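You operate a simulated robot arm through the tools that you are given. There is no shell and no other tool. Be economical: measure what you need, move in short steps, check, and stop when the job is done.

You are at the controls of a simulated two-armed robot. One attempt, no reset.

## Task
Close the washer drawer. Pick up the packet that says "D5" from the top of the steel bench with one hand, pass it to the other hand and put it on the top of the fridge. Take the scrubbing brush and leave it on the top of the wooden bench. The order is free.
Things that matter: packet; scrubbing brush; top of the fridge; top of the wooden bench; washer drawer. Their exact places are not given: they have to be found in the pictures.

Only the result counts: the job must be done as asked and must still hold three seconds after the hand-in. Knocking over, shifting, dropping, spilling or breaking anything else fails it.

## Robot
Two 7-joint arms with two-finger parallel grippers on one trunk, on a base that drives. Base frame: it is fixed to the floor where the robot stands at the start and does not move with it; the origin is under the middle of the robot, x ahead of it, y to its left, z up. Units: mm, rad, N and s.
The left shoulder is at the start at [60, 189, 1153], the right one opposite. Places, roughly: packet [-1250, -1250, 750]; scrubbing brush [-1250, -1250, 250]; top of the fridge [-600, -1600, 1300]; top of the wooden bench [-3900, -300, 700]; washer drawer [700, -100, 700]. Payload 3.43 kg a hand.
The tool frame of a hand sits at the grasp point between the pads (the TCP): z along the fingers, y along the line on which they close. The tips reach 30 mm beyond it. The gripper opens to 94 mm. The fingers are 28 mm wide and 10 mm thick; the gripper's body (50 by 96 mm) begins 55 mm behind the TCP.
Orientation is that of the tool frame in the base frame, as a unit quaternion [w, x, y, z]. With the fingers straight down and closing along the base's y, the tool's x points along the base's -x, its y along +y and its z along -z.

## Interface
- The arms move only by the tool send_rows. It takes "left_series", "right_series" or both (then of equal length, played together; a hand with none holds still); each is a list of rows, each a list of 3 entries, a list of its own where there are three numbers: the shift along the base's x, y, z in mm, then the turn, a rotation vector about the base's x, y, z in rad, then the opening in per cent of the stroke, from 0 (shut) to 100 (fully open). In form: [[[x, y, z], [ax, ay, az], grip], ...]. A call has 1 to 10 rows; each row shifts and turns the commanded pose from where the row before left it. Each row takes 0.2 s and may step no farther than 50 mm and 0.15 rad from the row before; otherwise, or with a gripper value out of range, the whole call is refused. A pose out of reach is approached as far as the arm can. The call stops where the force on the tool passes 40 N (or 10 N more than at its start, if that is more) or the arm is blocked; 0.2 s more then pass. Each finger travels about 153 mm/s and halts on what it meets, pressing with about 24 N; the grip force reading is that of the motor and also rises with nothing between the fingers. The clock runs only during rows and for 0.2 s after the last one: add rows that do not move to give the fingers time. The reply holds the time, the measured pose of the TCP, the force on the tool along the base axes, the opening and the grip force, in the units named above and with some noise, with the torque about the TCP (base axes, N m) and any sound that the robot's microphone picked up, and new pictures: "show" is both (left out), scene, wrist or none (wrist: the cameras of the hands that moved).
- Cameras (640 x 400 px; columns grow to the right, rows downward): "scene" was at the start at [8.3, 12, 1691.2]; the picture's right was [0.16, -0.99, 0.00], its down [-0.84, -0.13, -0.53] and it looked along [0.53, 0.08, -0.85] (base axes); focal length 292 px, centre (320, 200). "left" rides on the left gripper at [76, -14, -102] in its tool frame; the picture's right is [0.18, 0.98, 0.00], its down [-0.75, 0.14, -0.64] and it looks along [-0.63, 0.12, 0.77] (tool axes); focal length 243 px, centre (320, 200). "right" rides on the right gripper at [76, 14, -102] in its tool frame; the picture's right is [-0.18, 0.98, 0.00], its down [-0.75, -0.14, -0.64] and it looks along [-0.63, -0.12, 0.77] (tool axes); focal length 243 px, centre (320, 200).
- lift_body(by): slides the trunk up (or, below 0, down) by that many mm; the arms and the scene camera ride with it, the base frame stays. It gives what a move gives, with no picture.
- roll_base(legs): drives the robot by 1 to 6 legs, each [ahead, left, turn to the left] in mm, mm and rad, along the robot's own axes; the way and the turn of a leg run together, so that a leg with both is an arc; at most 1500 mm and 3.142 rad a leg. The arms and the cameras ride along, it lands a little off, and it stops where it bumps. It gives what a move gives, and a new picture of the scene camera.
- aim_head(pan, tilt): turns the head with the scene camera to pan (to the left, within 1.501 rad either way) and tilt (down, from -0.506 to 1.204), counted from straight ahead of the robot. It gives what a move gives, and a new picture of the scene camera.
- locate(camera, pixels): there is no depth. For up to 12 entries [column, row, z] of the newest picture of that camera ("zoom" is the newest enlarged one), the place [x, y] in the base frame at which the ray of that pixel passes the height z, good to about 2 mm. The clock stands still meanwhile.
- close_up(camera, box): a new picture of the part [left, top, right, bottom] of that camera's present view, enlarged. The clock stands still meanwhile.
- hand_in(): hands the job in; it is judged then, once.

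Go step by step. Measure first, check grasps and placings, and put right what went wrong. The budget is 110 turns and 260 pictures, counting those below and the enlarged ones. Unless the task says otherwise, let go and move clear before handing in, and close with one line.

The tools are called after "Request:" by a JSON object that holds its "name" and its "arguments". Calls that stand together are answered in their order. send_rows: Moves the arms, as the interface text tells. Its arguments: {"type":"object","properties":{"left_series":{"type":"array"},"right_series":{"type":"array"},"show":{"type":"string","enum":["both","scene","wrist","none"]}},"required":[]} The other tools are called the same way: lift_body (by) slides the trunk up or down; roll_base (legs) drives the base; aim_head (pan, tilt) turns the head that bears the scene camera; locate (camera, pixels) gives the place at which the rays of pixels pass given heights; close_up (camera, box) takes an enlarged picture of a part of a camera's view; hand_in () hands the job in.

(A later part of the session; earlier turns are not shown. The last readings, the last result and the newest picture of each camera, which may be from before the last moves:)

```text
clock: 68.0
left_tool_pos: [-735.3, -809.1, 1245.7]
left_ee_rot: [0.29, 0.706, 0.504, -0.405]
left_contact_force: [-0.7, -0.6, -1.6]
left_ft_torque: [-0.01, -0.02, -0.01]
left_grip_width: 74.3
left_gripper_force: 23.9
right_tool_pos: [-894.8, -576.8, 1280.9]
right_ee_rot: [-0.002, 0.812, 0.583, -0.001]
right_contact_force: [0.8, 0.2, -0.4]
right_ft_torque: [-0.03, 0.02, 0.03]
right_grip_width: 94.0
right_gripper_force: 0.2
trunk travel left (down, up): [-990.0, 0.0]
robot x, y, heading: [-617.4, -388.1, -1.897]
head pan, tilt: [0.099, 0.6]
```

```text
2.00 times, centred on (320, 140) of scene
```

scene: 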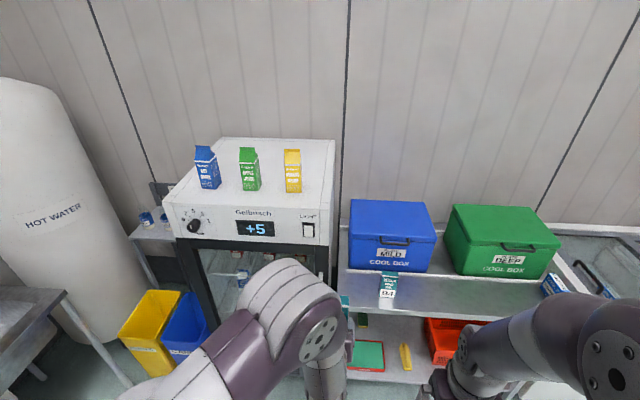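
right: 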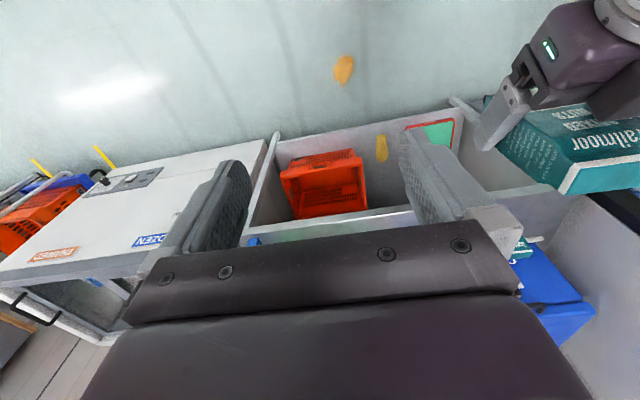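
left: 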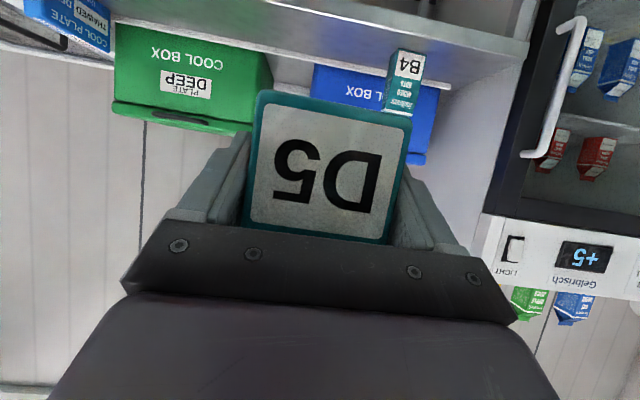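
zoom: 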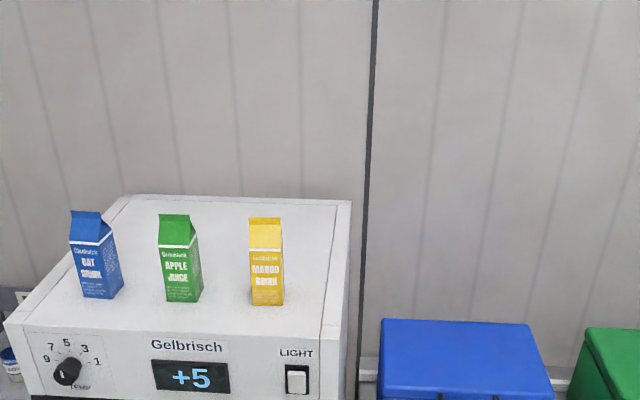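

Request:
{"name": "locate", "arguments": {"camera": "scene", "pixels": [[332.5, 211, 1250], [332.5, 211, 1350], [162.5, 202.5, 1250], [162.5, 202.5, 1350], [335, 141.5, 1250], [335, 141.5, 1350], [222.5, 138.5, 1250], [222.5, 138.5, 1350], [286, 192.5, 1250], [286, 192.5, 1350], [301.5, 191.5, 1250], [301.5, 191.5, 1350]]}}

```text
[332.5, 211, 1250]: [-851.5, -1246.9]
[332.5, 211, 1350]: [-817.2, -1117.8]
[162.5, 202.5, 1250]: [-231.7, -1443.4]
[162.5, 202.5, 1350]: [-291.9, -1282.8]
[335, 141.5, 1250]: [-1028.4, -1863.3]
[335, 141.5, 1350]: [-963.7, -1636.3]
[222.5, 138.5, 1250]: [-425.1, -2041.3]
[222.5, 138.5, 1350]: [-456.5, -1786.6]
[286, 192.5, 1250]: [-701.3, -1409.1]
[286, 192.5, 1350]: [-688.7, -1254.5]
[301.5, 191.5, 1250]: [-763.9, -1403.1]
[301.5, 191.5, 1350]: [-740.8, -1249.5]
```

Fridge top is at z≈1305, its front right corner near (-829,-1188), and the yellow carton stands about 100 mm behind the front edge. I'll raise the packet above that height before driving up.

Request:
{"name": "send_rows", "arguments": {"left_series": [[[13, -4.4, 27], [0, 0, 0], 40], [[13, -4.4, 27], [0, 0, 0], 40], [[13, -4.4, 27], [0, 0, 0], 40], [[13, -4.4, 27], [0, 0, 0], 40], [[13, -4.4, 27], [0, 0, 0], 40], [[0, 0, 0], [0, 0, 0], 40]]}}

```text
clock: 69.4
left_tool_pos: [-670.6, -830.9, 1381.5]
left_ee_rot: [0.29, 0.707, 0.504, -0.404]
left_contact_force: [-0.1, 0.1, -1.1]
left_ft_torque: [0.04, 0.01, -0.01]
left_grip_width: 73.9
left_gripper_force: 23.5
right_tool_pos: [-896.7, -577.3, 1281.0]
right_ee_rot: [-0.002, 0.812, 0.584, -0.001]
right_contact_force: [0.1, 0.1, -1.0]
right_ft_torque: [-0.01, -0.02, -0.01]
right_grip_width: 94.0
right_gripper_force: 0.0
trunk travel left (down, up): [-990.0, 0.0]
robot x, y, heading: [-618.9, -391.1, -1.895]
head pan, tilt: [0.099, 0.6]
```

scene: 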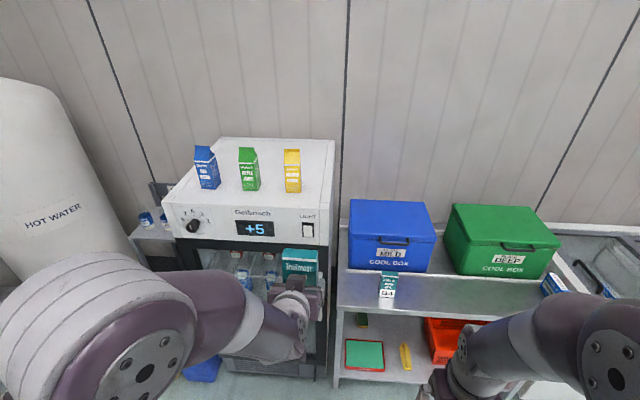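
left: 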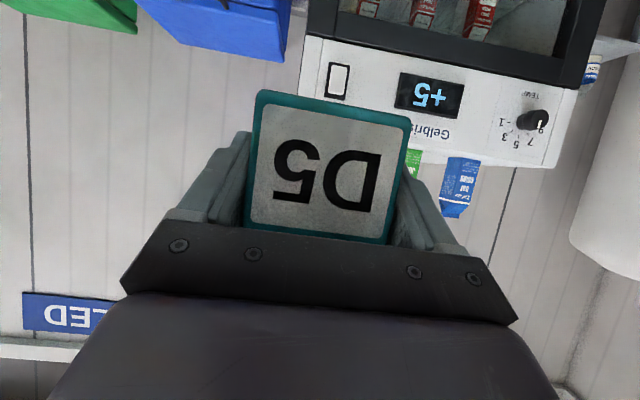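

Request:
{"name": "roll_base", "arguments": {"legs": [[0, 39, 0], [340, 0, 0]]}}

Request:
{"name": "send_rows", "arguments": {"left_series": [[[0, 0, 10], [0, 0, 0], 40]], "show": "both"}}

```text
clock: 72.1
left_tool_pos: [-738.5, -1167.8, 1382.0]
left_ee_rot: [0.292, 0.705, 0.505, -0.404]
left_contact_force: [0.2, 0.0, -0.7]
left_ft_torque: [0.01, 0.04, -0.01]
left_grip_width: 74.0
left_gripper_force: 23.7
right_tool_pos: [-964.8, -914.0, 1280.8]
right_ee_rot: [0.0, 0.811, 0.585, -0.003]
right_contact_force: [0.0, -0.6, -0.3]
right_ft_torque: [0.03, 0.02, -0.01]
right_grip_width: 94.1
right_gripper_force: 0.1
trunk travel left (down, up): [-990.0, 0.0]
robot x, y, heading: [-688.0, -726.5, -1.884]
head pan, tilt: [0.099, 0.6]
```

scene: 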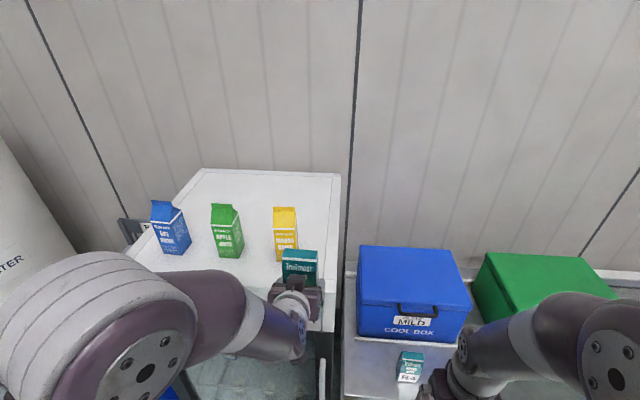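

```text
clock: 72.5
left_tool_pos: [-738.1, -1170.3, 1390.8]
left_ee_rot: [0.292, 0.704, 0.506, -0.404]
left_contact_force: [0.2, 0.0, -1.6]
left_ft_torque: [0.05, 0.0, -0.01]
left_grip_width: 74.2
left_gripper_force: 24.4
right_tool_pos: [-967.2, -917.2, 1280.3]
right_ee_rot: [-0.002, 0.811, 0.585, -0.002]
right_contact_force: [-0.1, 0.1, -0.7]
right_ft_torque: [-0.02, 0.0, -0.01]
right_grip_width: 94.1
right_gripper_force: 0.0
trunk travel left (down, up): [-990.0, 0.0]
robot x, y, heading: [-688.1, -727.5, -1.892]
head pan, tilt: [0.099, 0.6]
```

scene: 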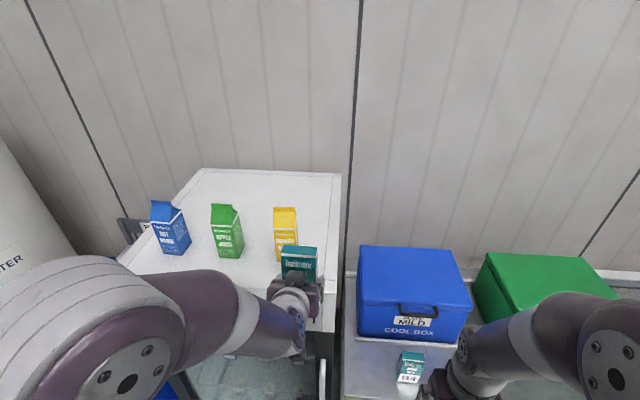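
left: 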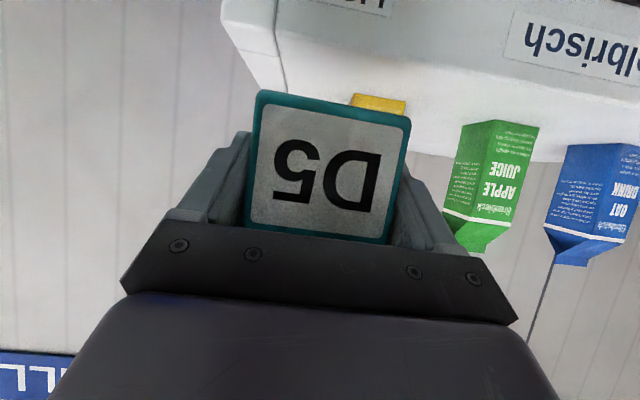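

Request:
{"name": "close_up", "arguments": {"camera": "left", "box": [200, 0, 520, 200]}}

Request:
{"name": "locate", "arguments": {"camera": "scene", "pixels": [[298, 261, 1305], [275, 260, 1305], [340, 175, 1305], [321, 332, 1305], [118, 262, 1305], [203, 168, 1305]]}}

```text
2.00 times, centred on (360, 100) of left
```

zoom: 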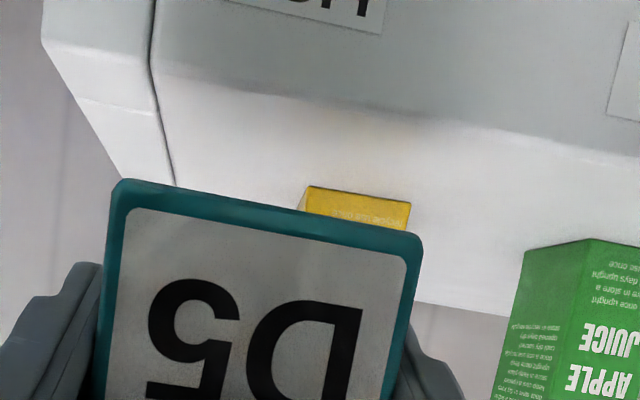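

```text
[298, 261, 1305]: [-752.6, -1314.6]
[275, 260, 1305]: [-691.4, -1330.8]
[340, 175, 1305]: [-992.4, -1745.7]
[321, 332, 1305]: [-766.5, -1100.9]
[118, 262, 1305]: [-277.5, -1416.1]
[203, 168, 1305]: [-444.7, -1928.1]
```

Request:
{"name": "locate", "arguments": {"camera": "left", "pixels": [[276, 33, 1305], [222, 21, 1305], [520, 73, 1305], [365, 92, 1305], [405, 101, 1305], [276, 33, 1295]]}}

```text
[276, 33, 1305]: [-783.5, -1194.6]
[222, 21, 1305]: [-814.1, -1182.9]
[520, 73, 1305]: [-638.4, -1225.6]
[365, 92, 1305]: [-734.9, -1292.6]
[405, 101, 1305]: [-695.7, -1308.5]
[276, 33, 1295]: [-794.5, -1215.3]
```

Request:
{"name": "roll_base", "arguments": {"legs": [[85, 0, 0]]}}

Request:
{"name": "send_rows", "arguments": {"left_series": [[[0, 0, 0], [0, 0, 0], 40]], "show": "wrist"}}

```text
clock: 73.6
left_tool_pos: [-763.8, -1244.3, 1393.8]
left_ee_rot: [0.292, 0.704, 0.505, -0.405]
left_contact_force: [0.2, 1.0, -0.9]
left_ft_torque: [-0.03, 0.01, 0.02]
left_grip_width: 74.1
left_gripper_force: 24.1
right_tool_pos: [-991.3, -990.4, 1281.8]
right_ee_rot: [0.0, 0.81, 0.586, -0.004]
right_contact_force: [-1.1, 0.7, 0.7]
right_ft_torque: [-0.03, 0.01, 0.03]
right_grip_width: 93.8
right_gripper_force: 0.1
trunk travel left (down, up): [-990.0, 0.0]
robot x, y, heading: [-713.0, -807.1, -1.893]
head pan, tilt: [0.099, 0.6]
```

scene: 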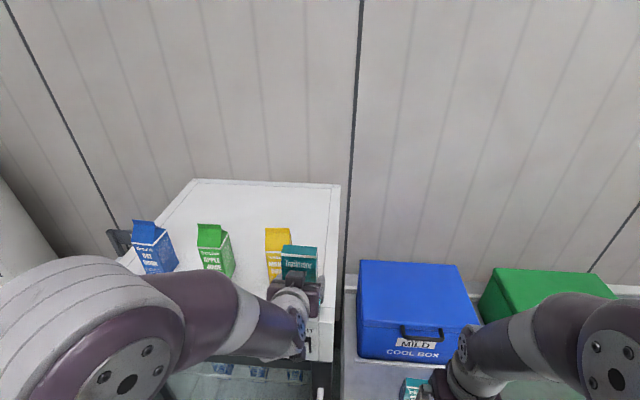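

```text
clock: 74.0
left_tool_pos: [-766.4, -1251.0, 1391.0]
left_ee_rot: [0.291, 0.705, 0.507, -0.403]
left_contact_force: [0.1, 0.1, -1.6]
left_ft_torque: [-0.02, 0.03, -0.01]
left_grip_width: 74.0
left_gripper_force: 23.7
right_tool_pos: [-992.8, -997.6, 1280.0]
right_ee_rot: [-0.002, 0.811, 0.585, -0.001]
right_contact_force: [0.3, -0.7, 0.2]
right_ft_torque: [-0.02, 0.03, 0.0]
right_grip_width: 93.9
right_gripper_force: 0.0
trunk travel left (down, up): [-990.0, 0.0]
robot x, y, heading: [-712.7, -808.2, -1.891]
head pan, tilt: [0.099, 0.6]
```

left: 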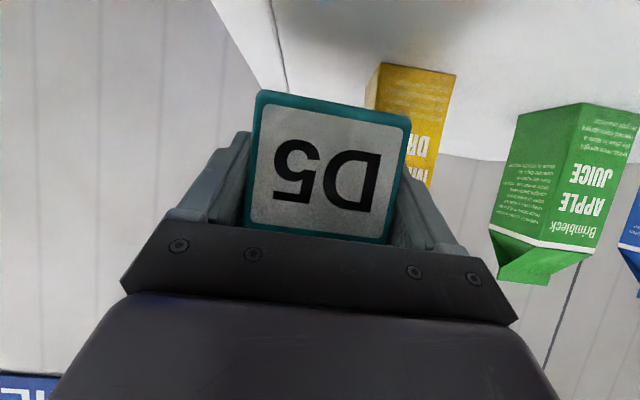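

The packet is over the free front right part of the fridge top, clear of the cartons. Lowering to just above the surface.

Request:
{"name": "send_rows", "arguments": {"left_series": [[[0, 0, -20], [0, 0, 0], 40], [[0, 0, -15], [0, 0, 0], 40], [[0, 0, -5], [0, 0, 0], 40], [[0, 0, 0], [0, 0, 0], 40]]}}

Request:
{"name": "close_up", "arguments": {"camera": "scene", "box": [220, 200, 380, 320]}}

```text
clock: 75.0
left_tool_pos: [-766.2, -1251.3, 1350.4]
left_ee_rot: [0.291, 0.705, 0.506, -0.403]
left_contact_force: [0.0, -0.1, -1.5]
left_ft_torque: [0.0, -0.01, 0.04]
left_grip_width: 74.3
left_gripper_force: 23.7
right_tool_pos: [-993.9, -998.3, 1281.4]
right_ee_rot: [-0.002, 0.811, 0.585, -0.001]
right_contact_force: [-0.2, -0.5, -0.3]
right_ft_torque: [0.0, 0.02, 0.01]
right_grip_width: 93.9
right_gripper_force: 0.1
trunk travel left (down, up): [-990.0, 0.0]
robot x, y, heading: [-712.7, -805.0, -1.885]
head pan, tilt: [0.099, 0.6]
```

scene: 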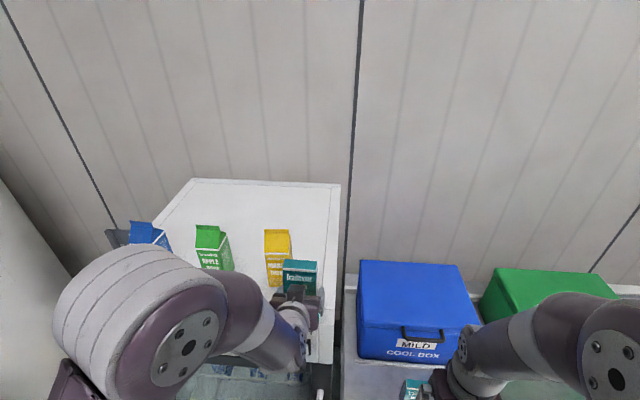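
left: 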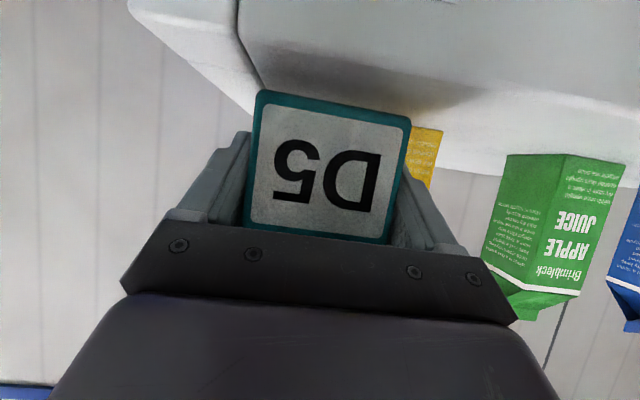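

```text
3.33 times, centred on (300, 260) of scene
```

zoom: 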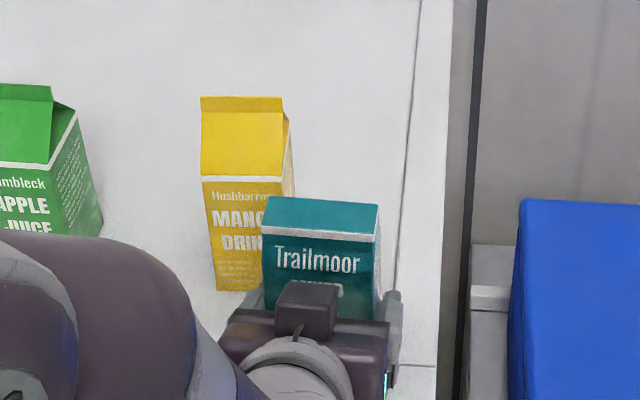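

Request:
{"name": "send_rows", "arguments": {"left_series": [[[0, 0, -1.5], [0, 0, 0], 40], [[0, 0, -1.5], [0, 0, 0], 40], [[0, 0, -1], [0, 0, 0], 40], [[0, 0, 0], [0, 0, 0], 40]], "show": "wrist"}}

```text
clock: 76.0
left_tool_pos: [-765.5, -1250.7, 1346.9]
left_ee_rot: [0.291, 0.705, 0.506, -0.404]
left_contact_force: [0.4, -0.8, -1.8]
left_ft_torque: [0.0, 0.0, 0.01]
left_grip_width: 74.1
left_gripper_force: 24.1
right_tool_pos: [-991.9, -995.9, 1280.2]
right_ee_rot: [-0.002, 0.81, 0.586, -0.003]
right_contact_force: [-0.9, -0.1, 0.1]
right_ft_torque: [0.03, 0.01, 0.03]
right_grip_width: 94.0
right_gripper_force: 0.0
trunk travel left (down, up): [-990.0, 0.0]
robot x, y, heading: [-714.7, -809.0, -1.888]
head pan, tilt: [0.099, 0.6]
```

left: 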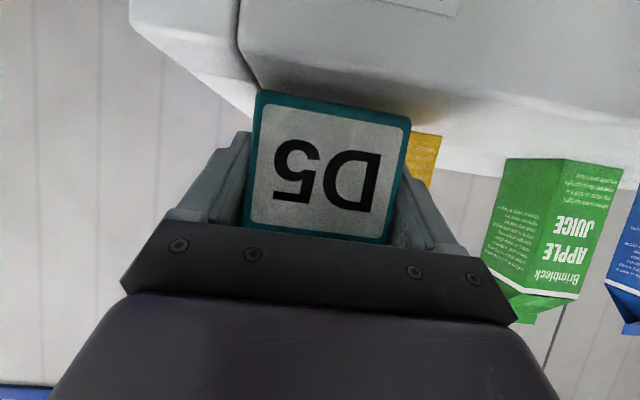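

Request:
{"name": "locate", "arguments": {"camera": "left", "pixels": [[258, 92, 1307], [410, 118, 1307], [258, 72, 1305], [420, 98, 1305], [258, 72, 1300]]}}

Request:
{"name": "send_rows", "arguments": {"left_series": [[[0, 0, -1.5], [0, 0, 0], 40], [[0, 0, -1.5], [0, 0, 0], 40], [[0, 0, 0], [0, 0, 0], 40]], "show": "none"}}

```text
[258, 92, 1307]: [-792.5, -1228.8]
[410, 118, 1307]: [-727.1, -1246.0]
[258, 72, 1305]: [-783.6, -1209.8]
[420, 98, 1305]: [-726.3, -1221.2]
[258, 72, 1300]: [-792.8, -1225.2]
```

```text
clock: 76.8
left_tool_pos: [-766.1, -1251.0, 1343.6]
left_ee_rot: [0.291, 0.704, 0.506, -0.404]
left_contact_force: [-0.9, -0.1, -2.2]
left_ft_torque: [-0.01, -0.01, -0.04]
left_grip_width: 74.1
left_gripper_force: 23.9
right_tool_pos: [-993.0, -997.7, 1280.9]
right_ee_rot: [-0.002, 0.81, 0.586, -0.002]
right_contact_force: [0.0, 0.5, 0.6]
right_ft_torque: [0.0, 0.01, -0.02]
right_grip_width: 94.2
right_gripper_force: 0.0
trunk travel left (down, up): [-990.0, 0.0]
robot x, y, heading: [-717.9, -807.4, -1.889]
head pan, tilt: [0.099, 0.6]
```

Request:
{"name": "send_rows", "arguments": {"left_series": [[[-1.9, -5.7, 0], [0, 0, 0], 40], [[-1.9, -5.7, 0], [0, 0, 0], 40], [[0, 0, -1.5], [0, 0, 0], 40], [[0, 0, -1.5], [0, 0, 0], 40], [[0, 0, 0], [0, 0, 0], 40]], "show": "wrist"}}

```text
clock: 78.0
left_tool_pos: [-769.2, -1263.5, 1340.3]
left_ee_rot: [0.291, 0.704, 0.506, -0.404]
left_contact_force: [0.1, 0.1, -2.0]
left_ft_torque: [-0.02, 0.01, 0.0]
left_grip_width: 74.0
left_gripper_force: 23.7
right_tool_pos: [-992.8, -998.4, 1280.1]
right_ee_rot: [-0.002, 0.811, 0.585, -0.002]
right_contact_force: [0.6, 0.2, 0.2]
right_ft_torque: [-0.04, 0.02, 0.0]
right_grip_width: 94.0
right_gripper_force: 0.1
trunk travel left (down, up): [-990.0, 0.0]
robot x, y, heading: [-712.0, -804.2, -1.892]
head pan, tilt: [0.099, 0.6]
```

left: 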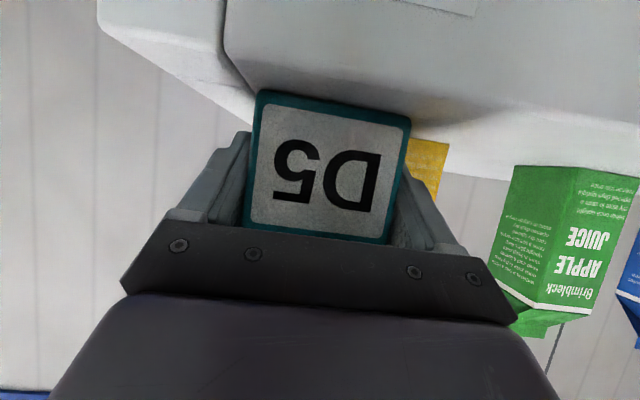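

No contact yet; continuing down in small steps.

Request:
{"name": "send_rows", "arguments": {"left_series": [[[0, 0, -2], [0, 0, 0], 40], [[0, 0, -2], [0, 0, 0], 40], [[0, 0, 0], [0, 0, 0], 40]], "show": "none"}}

Request:
{"name": "send_rows", "arguments": {"left_series": [[[0, 0, -2], [0, 0, 0], 40], [[0, 0, -2], [0, 0, 0], 40], [[0, 0, 0], [0, 0, 0], 40]], "show": "wrist"}}

```text
clock: 78.8
left_tool_pos: [-770.0, -1261.9, 1340.5]
left_ee_rot: [0.292, 0.704, 0.506, -0.405]
left_contact_force: [1.6, -2.9, 19.8]
left_ft_torque: [0.26, -0.11, -0.01]
left_grip_width: 74.4
left_gripper_force: 23.7
right_tool_pos: [-992.2, -996.3, 1281.1]
right_ee_rot: [-0.002, 0.811, 0.585, -0.002]
right_contact_force: [-0.3, 0.5, -0.3]
right_ft_torque: [-0.01, -0.01, 0.03]
right_grip_width: 93.9
right_gripper_force: 0.1
trunk travel left (down, up): [-990.0, 0.0]
robot x, y, heading: [-717.1, -811.2, -1.889]
head pan, tilt: [0.099, 0.6]
```

```text
clock: 79.6
left_tool_pos: [-768.8, -1260.7, 1332.8]
left_ee_rot: [0.291, 0.705, 0.505, -0.404]
left_contact_force: [3.2, -2.3, 20.5]
left_ft_torque: [0.13, -0.06, 0.0]
left_grip_width: 74.0
left_gripper_force: 24.0
right_tool_pos: [-992.5, -995.7, 1280.9]
right_ee_rot: [-0.003, 0.811, 0.585, -0.002]
right_contact_force: [0.8, 0.0, 0.1]
right_ft_torque: [0.01, -0.01, 0.03]
right_grip_width: 94.2
right_gripper_force: 0.0
trunk travel left (down, up): [-990.0, 0.0]
robot x, y, heading: [-714.4, -806.4, -1.892]
head pan, tilt: [0.099, 0.6]
```

left: 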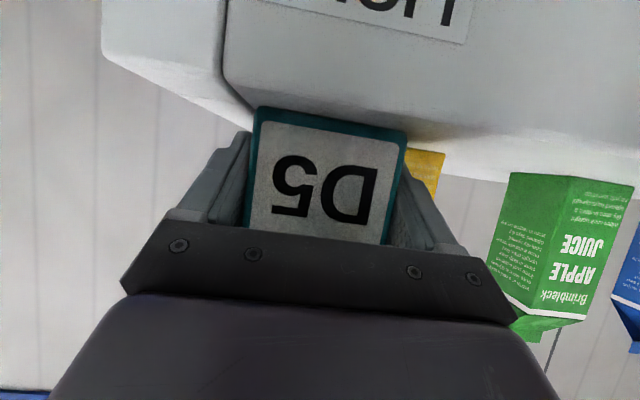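

Contact: 20 N upward and the hand slid a few mm down the packet, so it stands on the fridge. I'll ease off, open, and retreat along the hand's axis.

Request:
{"name": "send_rows", "arguments": {"left_series": [[[0, 0, 2], [0, 0, 0], 60], [[0, 0, 0], [0, 0, 0], 80], [[0, 0, 0], [0, 0, 0], 100], [[0, 0, 0], [0, 0, 0], 100], [[5.5, 16.4, 10], [0, 0, 0], 100], [[8.3, 24.9, 15], [0, 0, 0], 100], [[8.3, 24.9, 15], [0, 0, 0], 100], [[8.3, 24.9, 15], [0, 0, 0], 100]]}}

Request:
{"name": "close_up", "arguments": {"camera": "scene", "box": [220, 200, 380, 320]}}

```text
clock: 81.4
left_tool_pos: [-743.7, -1170.2, 1389.7]
left_ee_rot: [0.291, 0.705, 0.505, -0.404]
left_contact_force: [-0.3, 0.1, -0.3]
left_ft_torque: [-0.03, 0.01, -0.01]
left_grip_width: 94.1
left_gripper_force: 0.0
left hand out of reach, approached as far as the arm can: row 8
right_tool_pos: [-992.9, -996.6, 1280.0]
right_ee_rot: [-0.002, 0.81, 0.586, -0.002]
right_contact_force: [-0.6, 0.4, 0.2]
right_ft_torque: [-0.03, 0.06, 0.03]
right_grip_width: 94.0
right_gripper_force: 0.1
trunk travel left (down, up): [-990.0, 0.0]
robot x, y, heading: [-717.3, -812.3, -1.889]
head pan, tilt: [0.099, 0.6]
```

scene: 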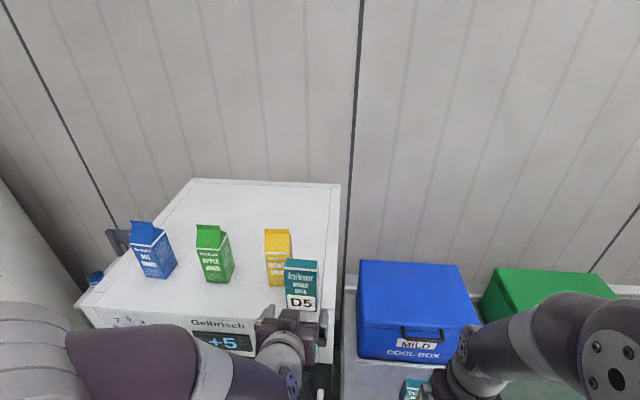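
left: 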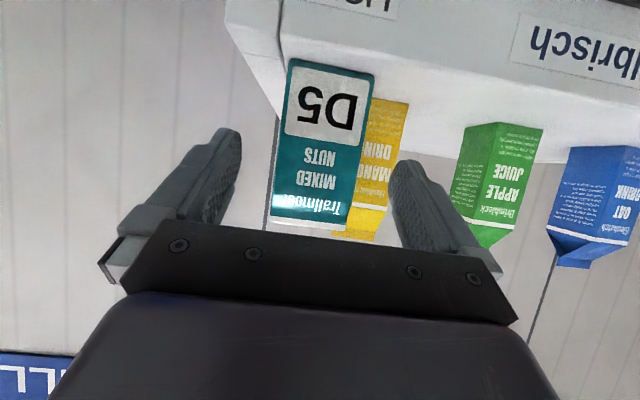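

```text
3.33 times, centred on (300, 260) of scene
```

zoom: 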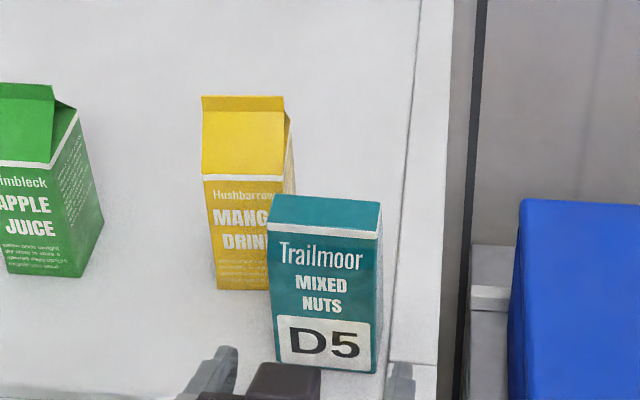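

D5 stands upright on the fridge top. Now for the brush: back off, then lower the trunk and re-angle the left hand to 40° from vertical for reaching under the bench.

Request:
{"name": "roll_base", "arguments": {"legs": [[-450, 0, 0], [0, -500, 0]]}}

Request:
{"name": "lift_body", "arguments": {"by": -780}}

Request:
{"name": "aim_head", "arguments": {"pan": 0.0, "tilt": 0.5}}

```text
clock: 86.6
left_tool_pos: [-1072.8, -586.8, 1388.1]
left_ee_rot: [0.292, 0.703, 0.507, -0.404]
left_contact_force: [0.3, 0.2, 0.6]
left_ft_torque: [0.01, 0.01, -0.01]
left_grip_width: 93.9
left_gripper_force: 0.1
right_tool_pos: [-1322.2, -413.7, 1281.6]
right_ee_rot: [-0.002, 0.809, 0.587, -0.002]
right_contact_force: [-0.2, -1.4, 0.2]
right_ft_torque: [0.0, 0.04, 0.0]
right_grip_width: 94.2
right_gripper_force: 0.0
trunk travel left (down, up): [-990.0, 0.0]
robot x, y, heading: [-1045.8, -221.5, -1.884]
head pan, tilt: [0.099, 0.6]
```

scene: 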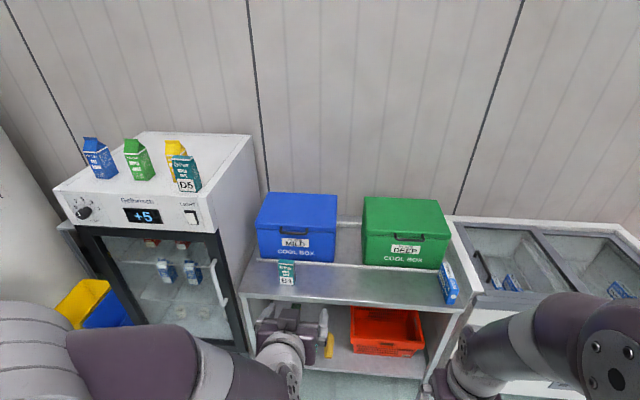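

```text
refused: -780 is not a number from -400 to 400
```

```text
clock: 87.3
left_tool_pos: [-1072.6, -587.3, 1387.9]
left_ee_rot: [0.292, 0.703, 0.508, -0.403]
left_contact_force: [-0.9, -0.6, -0.8]
left_ft_torque: [0.0, 0.02, -0.03]
left_grip_width: 93.9
left_gripper_force: 0.0
right_tool_pos: [-1323.6, -414.2, 1280.7]
right_ee_rot: [-0.002, 0.81, 0.586, -0.002]
right_contact_force: [-1.1, -0.2, -0.1]
right_ft_torque: [-0.02, 0.01, -0.02]
right_grip_width: 94.1
right_gripper_force: 0.0
trunk travel left (down, up): [-990.0, 0.0]
robot x, y, heading: [-1048.3, -222.0, -1.881]
head pan, tilt: [0.0, 0.499]
```

scene: 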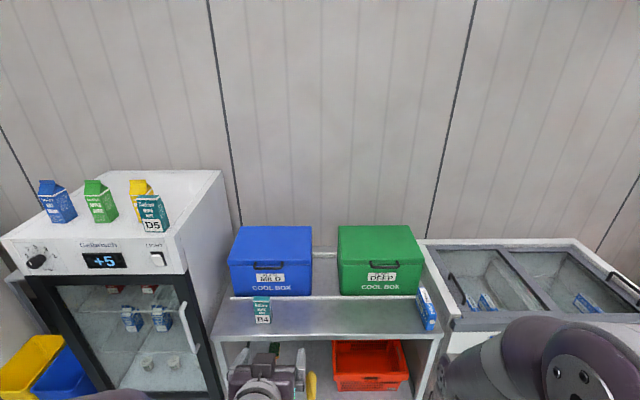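

Request:
{"name": "lift_body", "arguments": {"by": -400}}

Request:
{"name": "lift_body", "arguments": {"by": -380}}

Request:
{"name": "send_rows", "arguments": {"left_series": [[[0, 0, -30], [0.1106, -0.037, 0], 100], [[0, 0, -40], [0.1106, -0.037, 0], 100], [[0, 0, -40], [0.1106, -0.037, 0], 100], [[0, 0, -40], [0, 0, 0], 100], [[0, 0, -40], [0, 0, 0], 100], [[0, 0, 0], [0, 0, 0], 100]]}}

```text
clock: 91.1
left_tool_pos: [-1074.7, -587.7, 987.7]
left_ee_rot: [0.292, 0.703, 0.508, -0.402]
left_contact_force: [1.3, 0.5, -1.1]
left_ft_torque: [0.01, -0.01, -0.02]
left_grip_width: 94.1
left_gripper_force: 0.0
right_tool_pos: [-1323.7, -413.8, 880.6]
right_ee_rot: [-0.001, 0.809, 0.587, -0.003]
right_contact_force: [-0.4, 0.1, 0.5]
right_ft_torque: [-0.02, 0.02, 0.04]
right_grip_width: 93.8
right_gripper_force: 0.1
trunk travel left (down, up): [-590.0, 400.0]
robot x, y, heading: [-1048.3, -224.1, -1.885]
head pan, tilt: [0.0, 0.499]
```

```text
clock: 94.8
left_tool_pos: [-1073.4, -586.6, 608.2]
left_ee_rot: [0.292, 0.704, 0.507, -0.403]
left_contact_force: [0.0, -0.2, -0.2]
left_ft_torque: [-0.02, 0.0, 0.0]
left_grip_width: 94.0
left_gripper_force: 0.0
right_tool_pos: [-1323.2, -413.3, 500.6]
right_ee_rot: [-0.002, 0.81, 0.587, -0.003]
right_contact_force: [-0.2, -0.5, 0.3]
right_ft_torque: [-0.02, 0.02, -0.01]
right_grip_width: 94.0
right_gripper_force: 0.1
trunk travel left (down, up): [-210.0, 780.0]
robot x, y, heading: [-1049.6, -224.1, -1.885]
head pan, tilt: [0.0, 0.499]
```

```text
clock: 96.2
left_tool_pos: [-1074.6, -587.7, 418.8]
left_ee_rot: [0.199, 0.763, 0.55, -0.274]
left_contact_force: [-0.3, -0.7, -0.3]
left_ft_torque: [0.0, -0.04, 0.03]
left_grip_width: 94.0
left_gripper_force: 0.1
right_tool_pos: [-1323.6, -412.4, 500.9]
right_ee_rot: [-0.002, 0.809, 0.587, -0.001]
right_contact_force: [-0.5, -0.6, 0.1]
right_ft_torque: [0.0, 0.02, 0.01]
right_grip_width: 94.0
right_gripper_force: 0.1
trunk travel left (down, up): [-210.0, 780.0]
robot x, y, heading: [-1047.8, -218.8, -1.884]
head pan, tilt: [0.0, 0.499]
```

scene: 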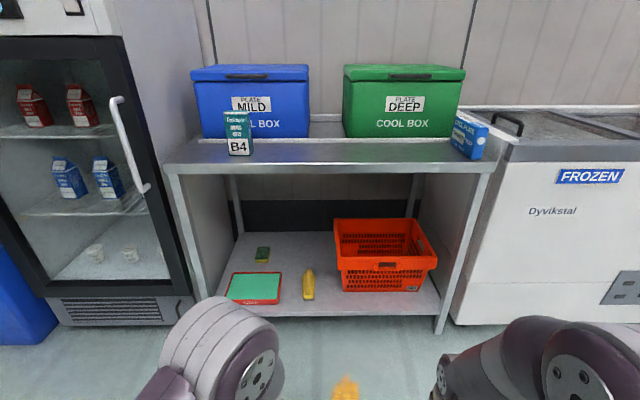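
left: 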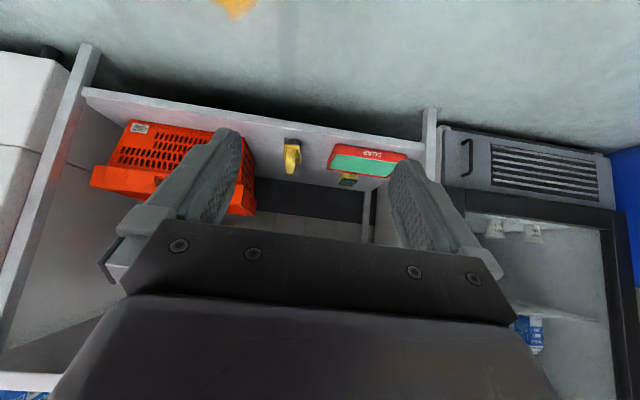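

Clear view under the bench now. Let me enlarge the brush and measure it in both cameras.

Request:
{"name": "close_up", "arguments": {"camera": "scene", "box": [250, 240, 370, 320]}}

Request:
{"name": "close_up", "arguments": {"camera": "left", "box": [240, 110, 350, 190]}}

```text
5.00 times, centred on (310, 280) of scene
```

zoom: 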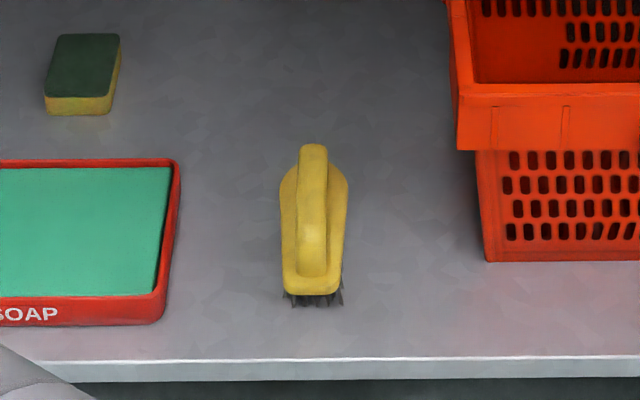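

```text
5.00 times, centred on (295, 150) of left
```

zoom: 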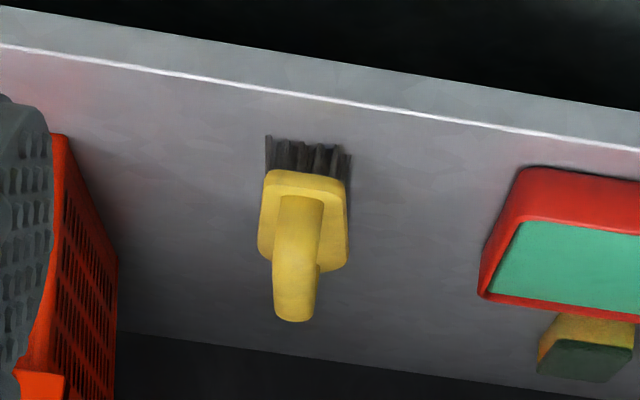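

Request:
{"name": "locate", "arguments": {"camera": "scene", "pixels": [[309, 301, 180], [309, 301, 220], [309, 311.6, 180], [309, 311.6, 220], [308.6, 269, 240], [308.6, 269, 280], [302.6, 297, 220], [314.4, 297, 220], [302.6, 297, 240], [314.4, 297, 240]]}}

Request:
{"name": "locate", "arguments": {"camera": "left", "pixels": [[292.6, 138, 180], [292.6, 138, 220], [292.6, 128.4, 180], [292.6, 128.4, 220], [289.6, 174, 240], [289.6, 174, 280], [285, 144.5, 220], [299.5, 146.5, 220], [285, 144.5, 240], [299.5, 146.5, 240]]}}

```text
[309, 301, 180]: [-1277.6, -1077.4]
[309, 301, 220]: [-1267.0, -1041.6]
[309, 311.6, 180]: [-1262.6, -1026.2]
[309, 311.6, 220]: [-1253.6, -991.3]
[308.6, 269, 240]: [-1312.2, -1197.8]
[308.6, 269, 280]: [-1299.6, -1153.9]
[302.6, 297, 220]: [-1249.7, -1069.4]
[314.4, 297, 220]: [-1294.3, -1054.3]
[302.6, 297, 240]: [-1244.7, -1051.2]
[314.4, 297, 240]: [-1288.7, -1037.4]
```

```text
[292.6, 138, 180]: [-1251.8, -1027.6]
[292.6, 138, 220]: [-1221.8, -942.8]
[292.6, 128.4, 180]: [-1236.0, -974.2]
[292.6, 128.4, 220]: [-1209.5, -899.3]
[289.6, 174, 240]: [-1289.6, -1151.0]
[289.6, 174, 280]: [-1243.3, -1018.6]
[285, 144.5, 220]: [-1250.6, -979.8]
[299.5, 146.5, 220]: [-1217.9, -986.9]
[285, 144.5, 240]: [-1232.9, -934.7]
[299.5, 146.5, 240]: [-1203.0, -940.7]
```

The shelf is at z≈140; the brush spans (-1286,-1118) to (-1316,-1225), with its handle top near z 219 and block about 45 wide. I'll drive to about 540 mm before it.

Request:
{"name": "roll_base", "arguments": {"legs": [[0, -35, 0], [440, 0, 0]]}}

Request:
{"name": "send_rows", "arguments": {"left_series": [[[0, 0, -40], [0, 0, 0], 100], [[0, 0, -40], [0, 0, 0], 100], [[0, 0, -40], [0, 0, 0], 100], [[0, 0, 0], [0, 0, 0], 100]]}}

```text
clock: 99.3
left_tool_pos: [-1248.0, -998.8, 418.4]
left_ee_rot: [0.198, 0.765, 0.548, -0.275]
left_contact_force: [0.8, 0.4, 0.6]
left_ft_torque: [0.02, -0.02, 0.0]
left_grip_width: 94.0
left_gripper_force: 0.0
right_tool_pos: [-1495.9, -823.5, 501.3]
right_ee_rot: [-0.001, 0.811, 0.585, -0.002]
right_contact_force: [0.5, -0.7, 0.0]
right_ft_torque: [-0.03, -0.04, 0.01]
right_grip_width: 94.0
right_gripper_force: 0.0
trunk travel left (down, up): [-210.0, 780.0]
robot x, y, heading: [-1221.3, -636.2, -1.891]
head pan, tilt: [0.0, 0.499]
```

scene: 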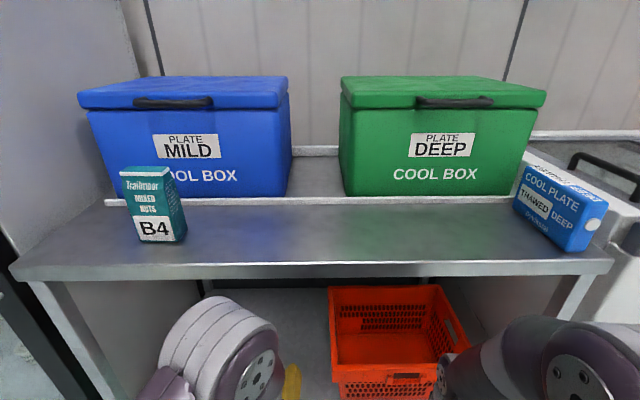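

```text
clock: 100.3
left_tool_pos: [-1248.3, -995.9, 299.4]
left_ee_rot: [0.199, 0.764, 0.548, -0.275]
left_contact_force: [-0.7, -0.6, 0.8]
left_ft_torque: [0.01, 0.02, -0.03]
left_grip_width: 93.9
left_gripper_force: 0.0
right_tool_pos: [-1495.7, -823.2, 500.9]
right_ee_rot: [-0.002, 0.811, 0.584, -0.002]
right_contact_force: [-0.5, -0.1, -0.1]
right_ft_torque: [0.01, 0.04, -0.01]
right_grip_width: 93.8
right_gripper_force: 0.0
trunk travel left (down, up): [-210.0, 780.0]
robot x, y, heading: [-1218.0, -637.8, -1.893]
head pan, tilt: [0.0, 0.499]
```

scene: 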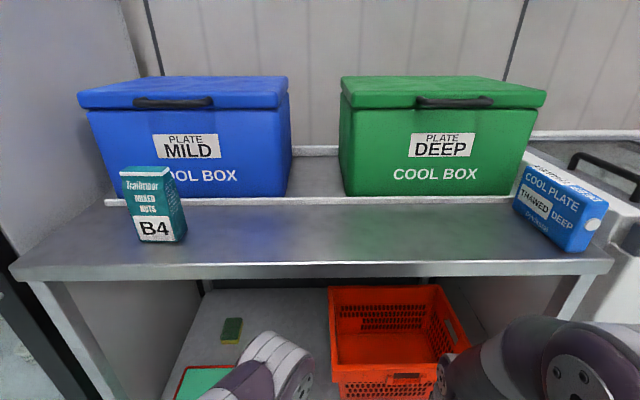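
left: 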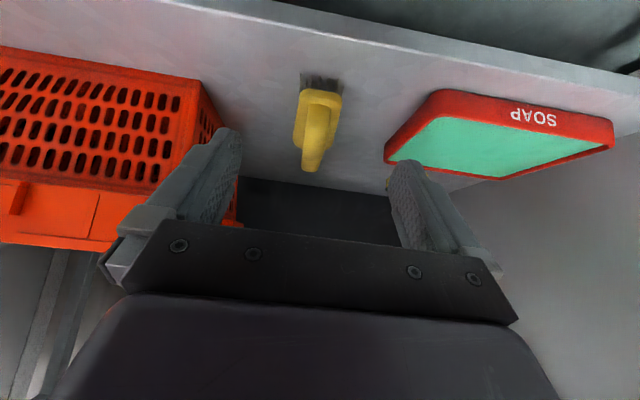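

Request:
{"name": "close_up", "arguments": {"camera": "left", "box": [260, 60, 380, 180]}}

Request:
{"name": "locate", "arguments": {"camera": "left", "pixels": [[302, 75, 140], [342, 82, 140], [303, 88, 163], [341, 95, 163], [296, 140, 185], [334, 145, 185], [310, 168, 219], [302, 168, 200], [321, 92, 190]]}}

```text
3.33 times, centred on (320, 120) of left
```

zoom: 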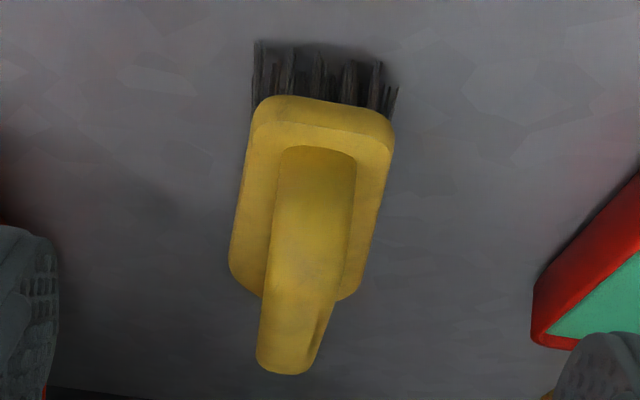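

```text
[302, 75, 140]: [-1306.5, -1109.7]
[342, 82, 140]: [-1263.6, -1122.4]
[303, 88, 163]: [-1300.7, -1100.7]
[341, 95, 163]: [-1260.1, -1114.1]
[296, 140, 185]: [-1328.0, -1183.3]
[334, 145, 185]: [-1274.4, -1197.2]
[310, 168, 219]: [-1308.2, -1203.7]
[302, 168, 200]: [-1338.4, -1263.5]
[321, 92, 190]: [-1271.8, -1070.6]
```

The brush is well centred and there is some 90 mm to the soap tray and 110 to the basket. Moving forward above it, then down.

Request:
{"name": "send_rows", "arguments": {"left_series": [[[-11.5, -36.7, 0], [0, 0, 0], 100], [[-11.5, -36.7, 0], [0, 0, 0], 100], [[-11.5, -36.7, 0], [0, 0, 0], 100], [[-11.5, -36.7, 0], [0, 0, 0], 100], [[0, 0, -35], [0, 0, 0], 100], [[0, 0, -25], [0, 0, 0], 100], [[0, 0, 0], [0, 0, 0], 100]]}}

```text
clock: 102.0
left_tool_pos: [-1294.6, -1142.8, 240.9]
left_ee_rot: [0.198, 0.765, 0.548, -0.275]
left_contact_force: [-0.5, 0.4, 0.2]
left_ft_torque: [0.02, 0.01, -0.02]
left_grip_width: 93.9
left_gripper_force: 0.1
right_tool_pos: [-1494.7, -824.0, 500.1]
right_ee_rot: [-0.002, 0.811, 0.585, -0.002]
right_contact_force: [-0.3, 0.4, 0.1]
right_ft_torque: [0.05, 0.01, 0.01]
right_grip_width: 94.3
right_gripper_force: 0.1
trunk travel left (down, up): [-210.0, 780.0]
robot x, y, heading: [-1219.5, -634.6, -1.893]
head pan, tilt: [0.0, 0.499]
```

scene: 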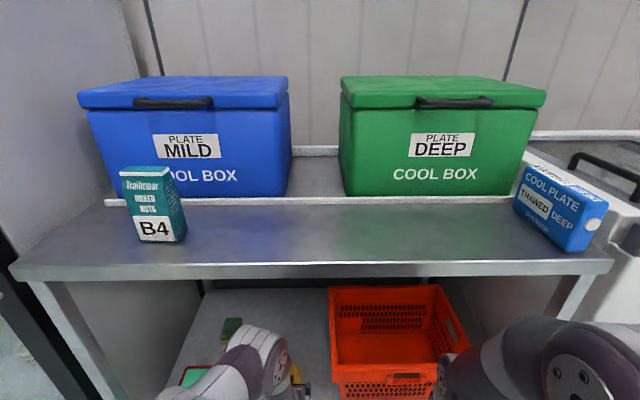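
left: 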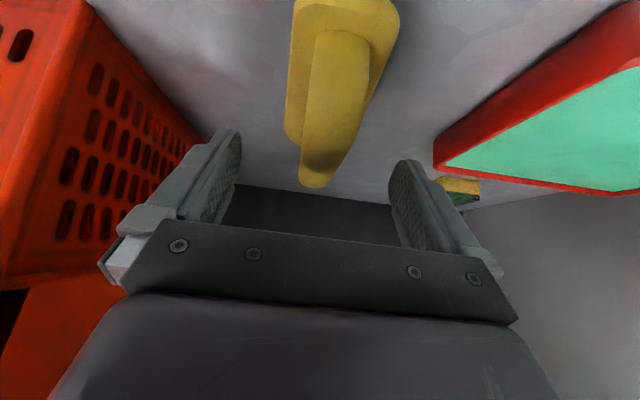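

Request:
{"name": "locate", "arguments": {"camera": "left", "pixels": [[293, 20, 170], [398, 30, 170], [287, 120, 175], [315, 185, 219], [318, 187, 200], [315, 187, 210]]}}

```text
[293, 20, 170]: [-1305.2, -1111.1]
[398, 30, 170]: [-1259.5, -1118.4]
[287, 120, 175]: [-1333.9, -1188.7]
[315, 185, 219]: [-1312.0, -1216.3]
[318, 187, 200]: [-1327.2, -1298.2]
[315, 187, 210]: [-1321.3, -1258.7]
```

Request:
{"name": "send_rows", "arguments": {"left_series": [[[3, -2, -20], [0, 0, 0], 100], [[0, -2, -20], [0, 0, 0], 100], [[0, 0, -10], [0, 0, 0], 100], [[0, 0, 0], [0, 0, 0], 100]]}}

```text
clock: 103.0
left_tool_pos: [-1292.5, -1149.7, 188.7]
left_ee_rot: [0.198, 0.765, 0.548, -0.274]
left_contact_force: [1.0, -0.3, -0.1]
left_ft_torque: [0.01, 0.0, 0.02]
left_grip_width: 94.2
left_gripper_force: 0.0
right_tool_pos: [-1494.5, -822.9, 500.7]
right_ee_rot: [-0.002, 0.811, 0.585, -0.002]
right_contact_force: [0.3, 0.2, -0.9]
right_ft_torque: [0.0, 0.0, -0.01]
right_grip_width: 94.0
right_gripper_force: 0.0
trunk travel left (down, up): [-210.0, 780.0]
robot x, y, heading: [-1216.0, -636.8, -1.89]
head pan, tilt: [0.0, 0.499]
```

scene: 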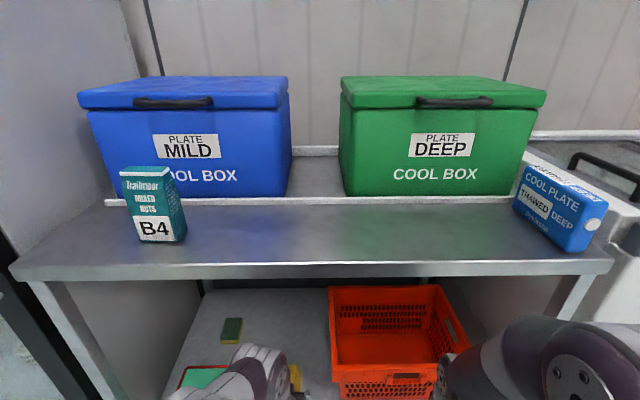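
left: 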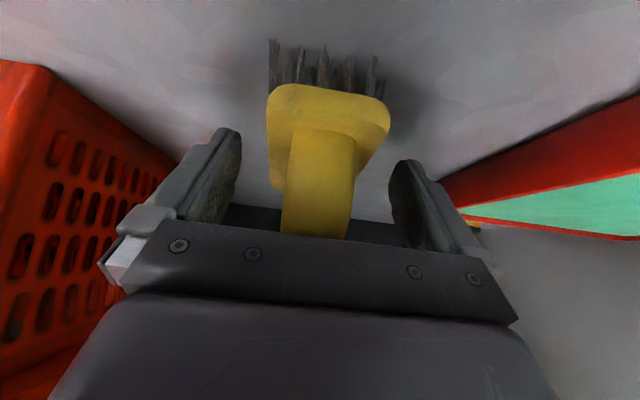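

The brush sits between the fingers. Closing and lifting a little.

Request:
{"name": "send_rows", "arguments": {"left_series": [[[0, 0, 0], [0, 0, 0], 70], [[0, 0, 0], [0, 0, 0], 45], [[0, 0, 0], [0, 0, 0], 10], [[0, 0, 0], [0, 0, 0], 5], [[0, 0, 25], [0, 0, 0], 5], [[0, 0, 35], [0, 0, 0], 5], [[0, 0, 0], [0, 0, 0], 5]]}}

```text
clock: 104.5
left_tool_pos: [-1290.4, -1147.3, 248.6]
left_ee_rot: [0.198, 0.764, 0.548, -0.275]
left_contact_force: [0.5, 0.8, -2.1]
left_ft_torque: [0.03, 0.03, -0.01]
left_grip_width: 56.1
left_gripper_force: 24.2
right_tool_pos: [-1495.7, -824.6, 501.2]
right_ee_rot: [-0.002, 0.811, 0.585, -0.001]
right_contact_force: [-0.4, -0.5, -1.0]
right_ft_torque: [0.01, 0.0, 0.0]
right_grip_width: 94.1
right_gripper_force: 0.0
trunk travel left (down, up): [-210.0, 780.0]
robot x, y, heading: [-1219.6, -633.1, -1.887]
head pan, tilt: [0.0, 0.499]
```

scene: 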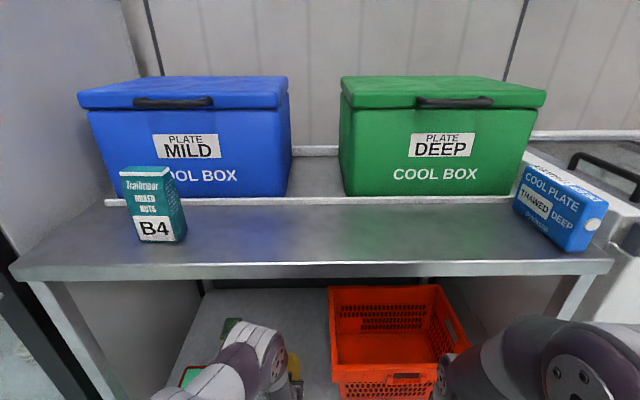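
left: 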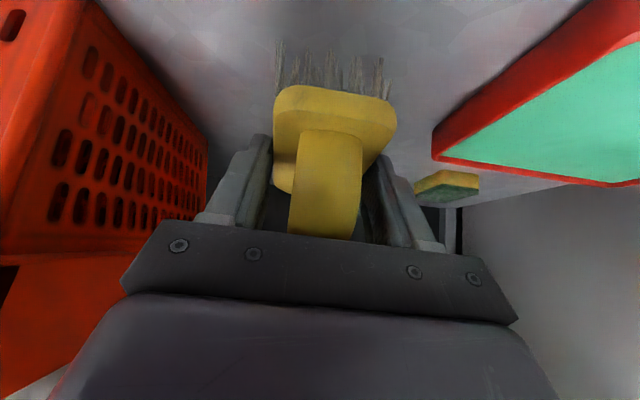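

The brush is gripped on its block (56 mm) and lifted; its bristles hang about 49 mm below the TCP. Pulling it out from under the bench.

Request:
{"name": "send_rows", "arguments": {"left_series": [[[0, 0, 30], [0, 0, 0], 5], [[13, 39, 15], [0, 0, 0], 5], [[13, 39, 0], [0, 0, 0], 5], [[13, 39, 0], [0, 0, 0], 5], [[13, 39, 0], [0, 0, 0], 5], [[0, 0, 0], [0, 0, 0], 5]], "show": "wrist"}}

Request:
{"name": "roll_base", "arguments": {"legs": [[-550, 0, 0]]}}

```text
clock: 106.0
left_tool_pos: [-1238.8, -993.7, 294.7]
left_ee_rot: [0.198, 0.765, 0.548, -0.274]
left_contact_force: [0.2, -0.3, -1.5]
left_ft_torque: [0.0, -0.01, 0.0]
left_grip_width: 56.2
left_gripper_force: 23.6
right_tool_pos: [-1494.9, -823.0, 499.9]
right_ee_rot: [-0.002, 0.811, 0.585, -0.002]
right_contact_force: [0.7, -0.3, 0.6]
right_ft_torque: [0.02, -0.01, -0.01]
right_grip_width: 94.3
right_gripper_force: 0.1
trunk travel left (down, up): [-210.0, 780.0]
robot x, y, heading: [-1218.9, -636.7, -1.889]
head pan, tilt: [0.0, 0.499]
```

left: 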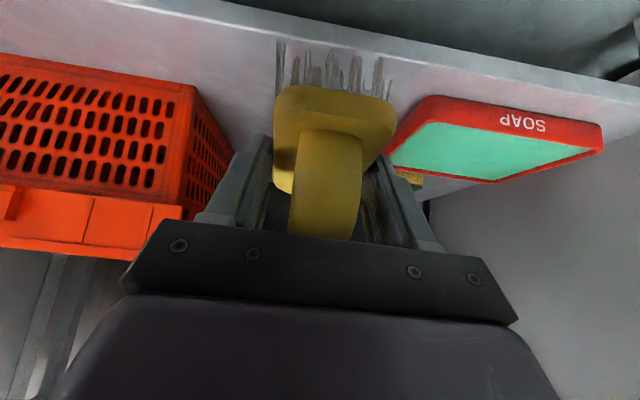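

```text
clock: 109.1
left_tool_pos: [-1068.6, -475.9, 294.4]
left_ee_rot: [0.197, 0.766, 0.546, -0.276]
left_contact_force: [-0.8, 0.4, -1.1]
left_ft_torque: [0.03, -0.02, 0.0]
left_grip_width: 56.0
left_gripper_force: 24.0
right_tool_pos: [-1324.3, -305.9, 499.1]
right_ee_rot: [-0.003, 0.812, 0.583, -0.002]
right_contact_force: [-0.5, 0.0, 0.8]
right_ft_torque: [-0.03, 0.0, -0.01]
right_grip_width: 93.9
right_gripper_force: 0.1
trunk travel left (down, up): [-210.0, 780.0]
robot x, y, heading: [-1044.6, -112.2, -1.895]
head pan, tilt: [0.0, 0.499]
```

scene: 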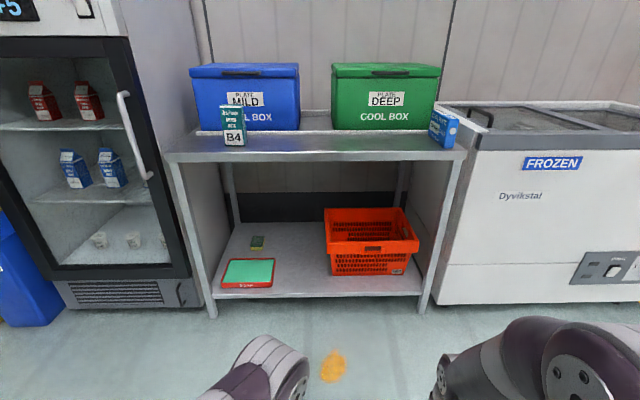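

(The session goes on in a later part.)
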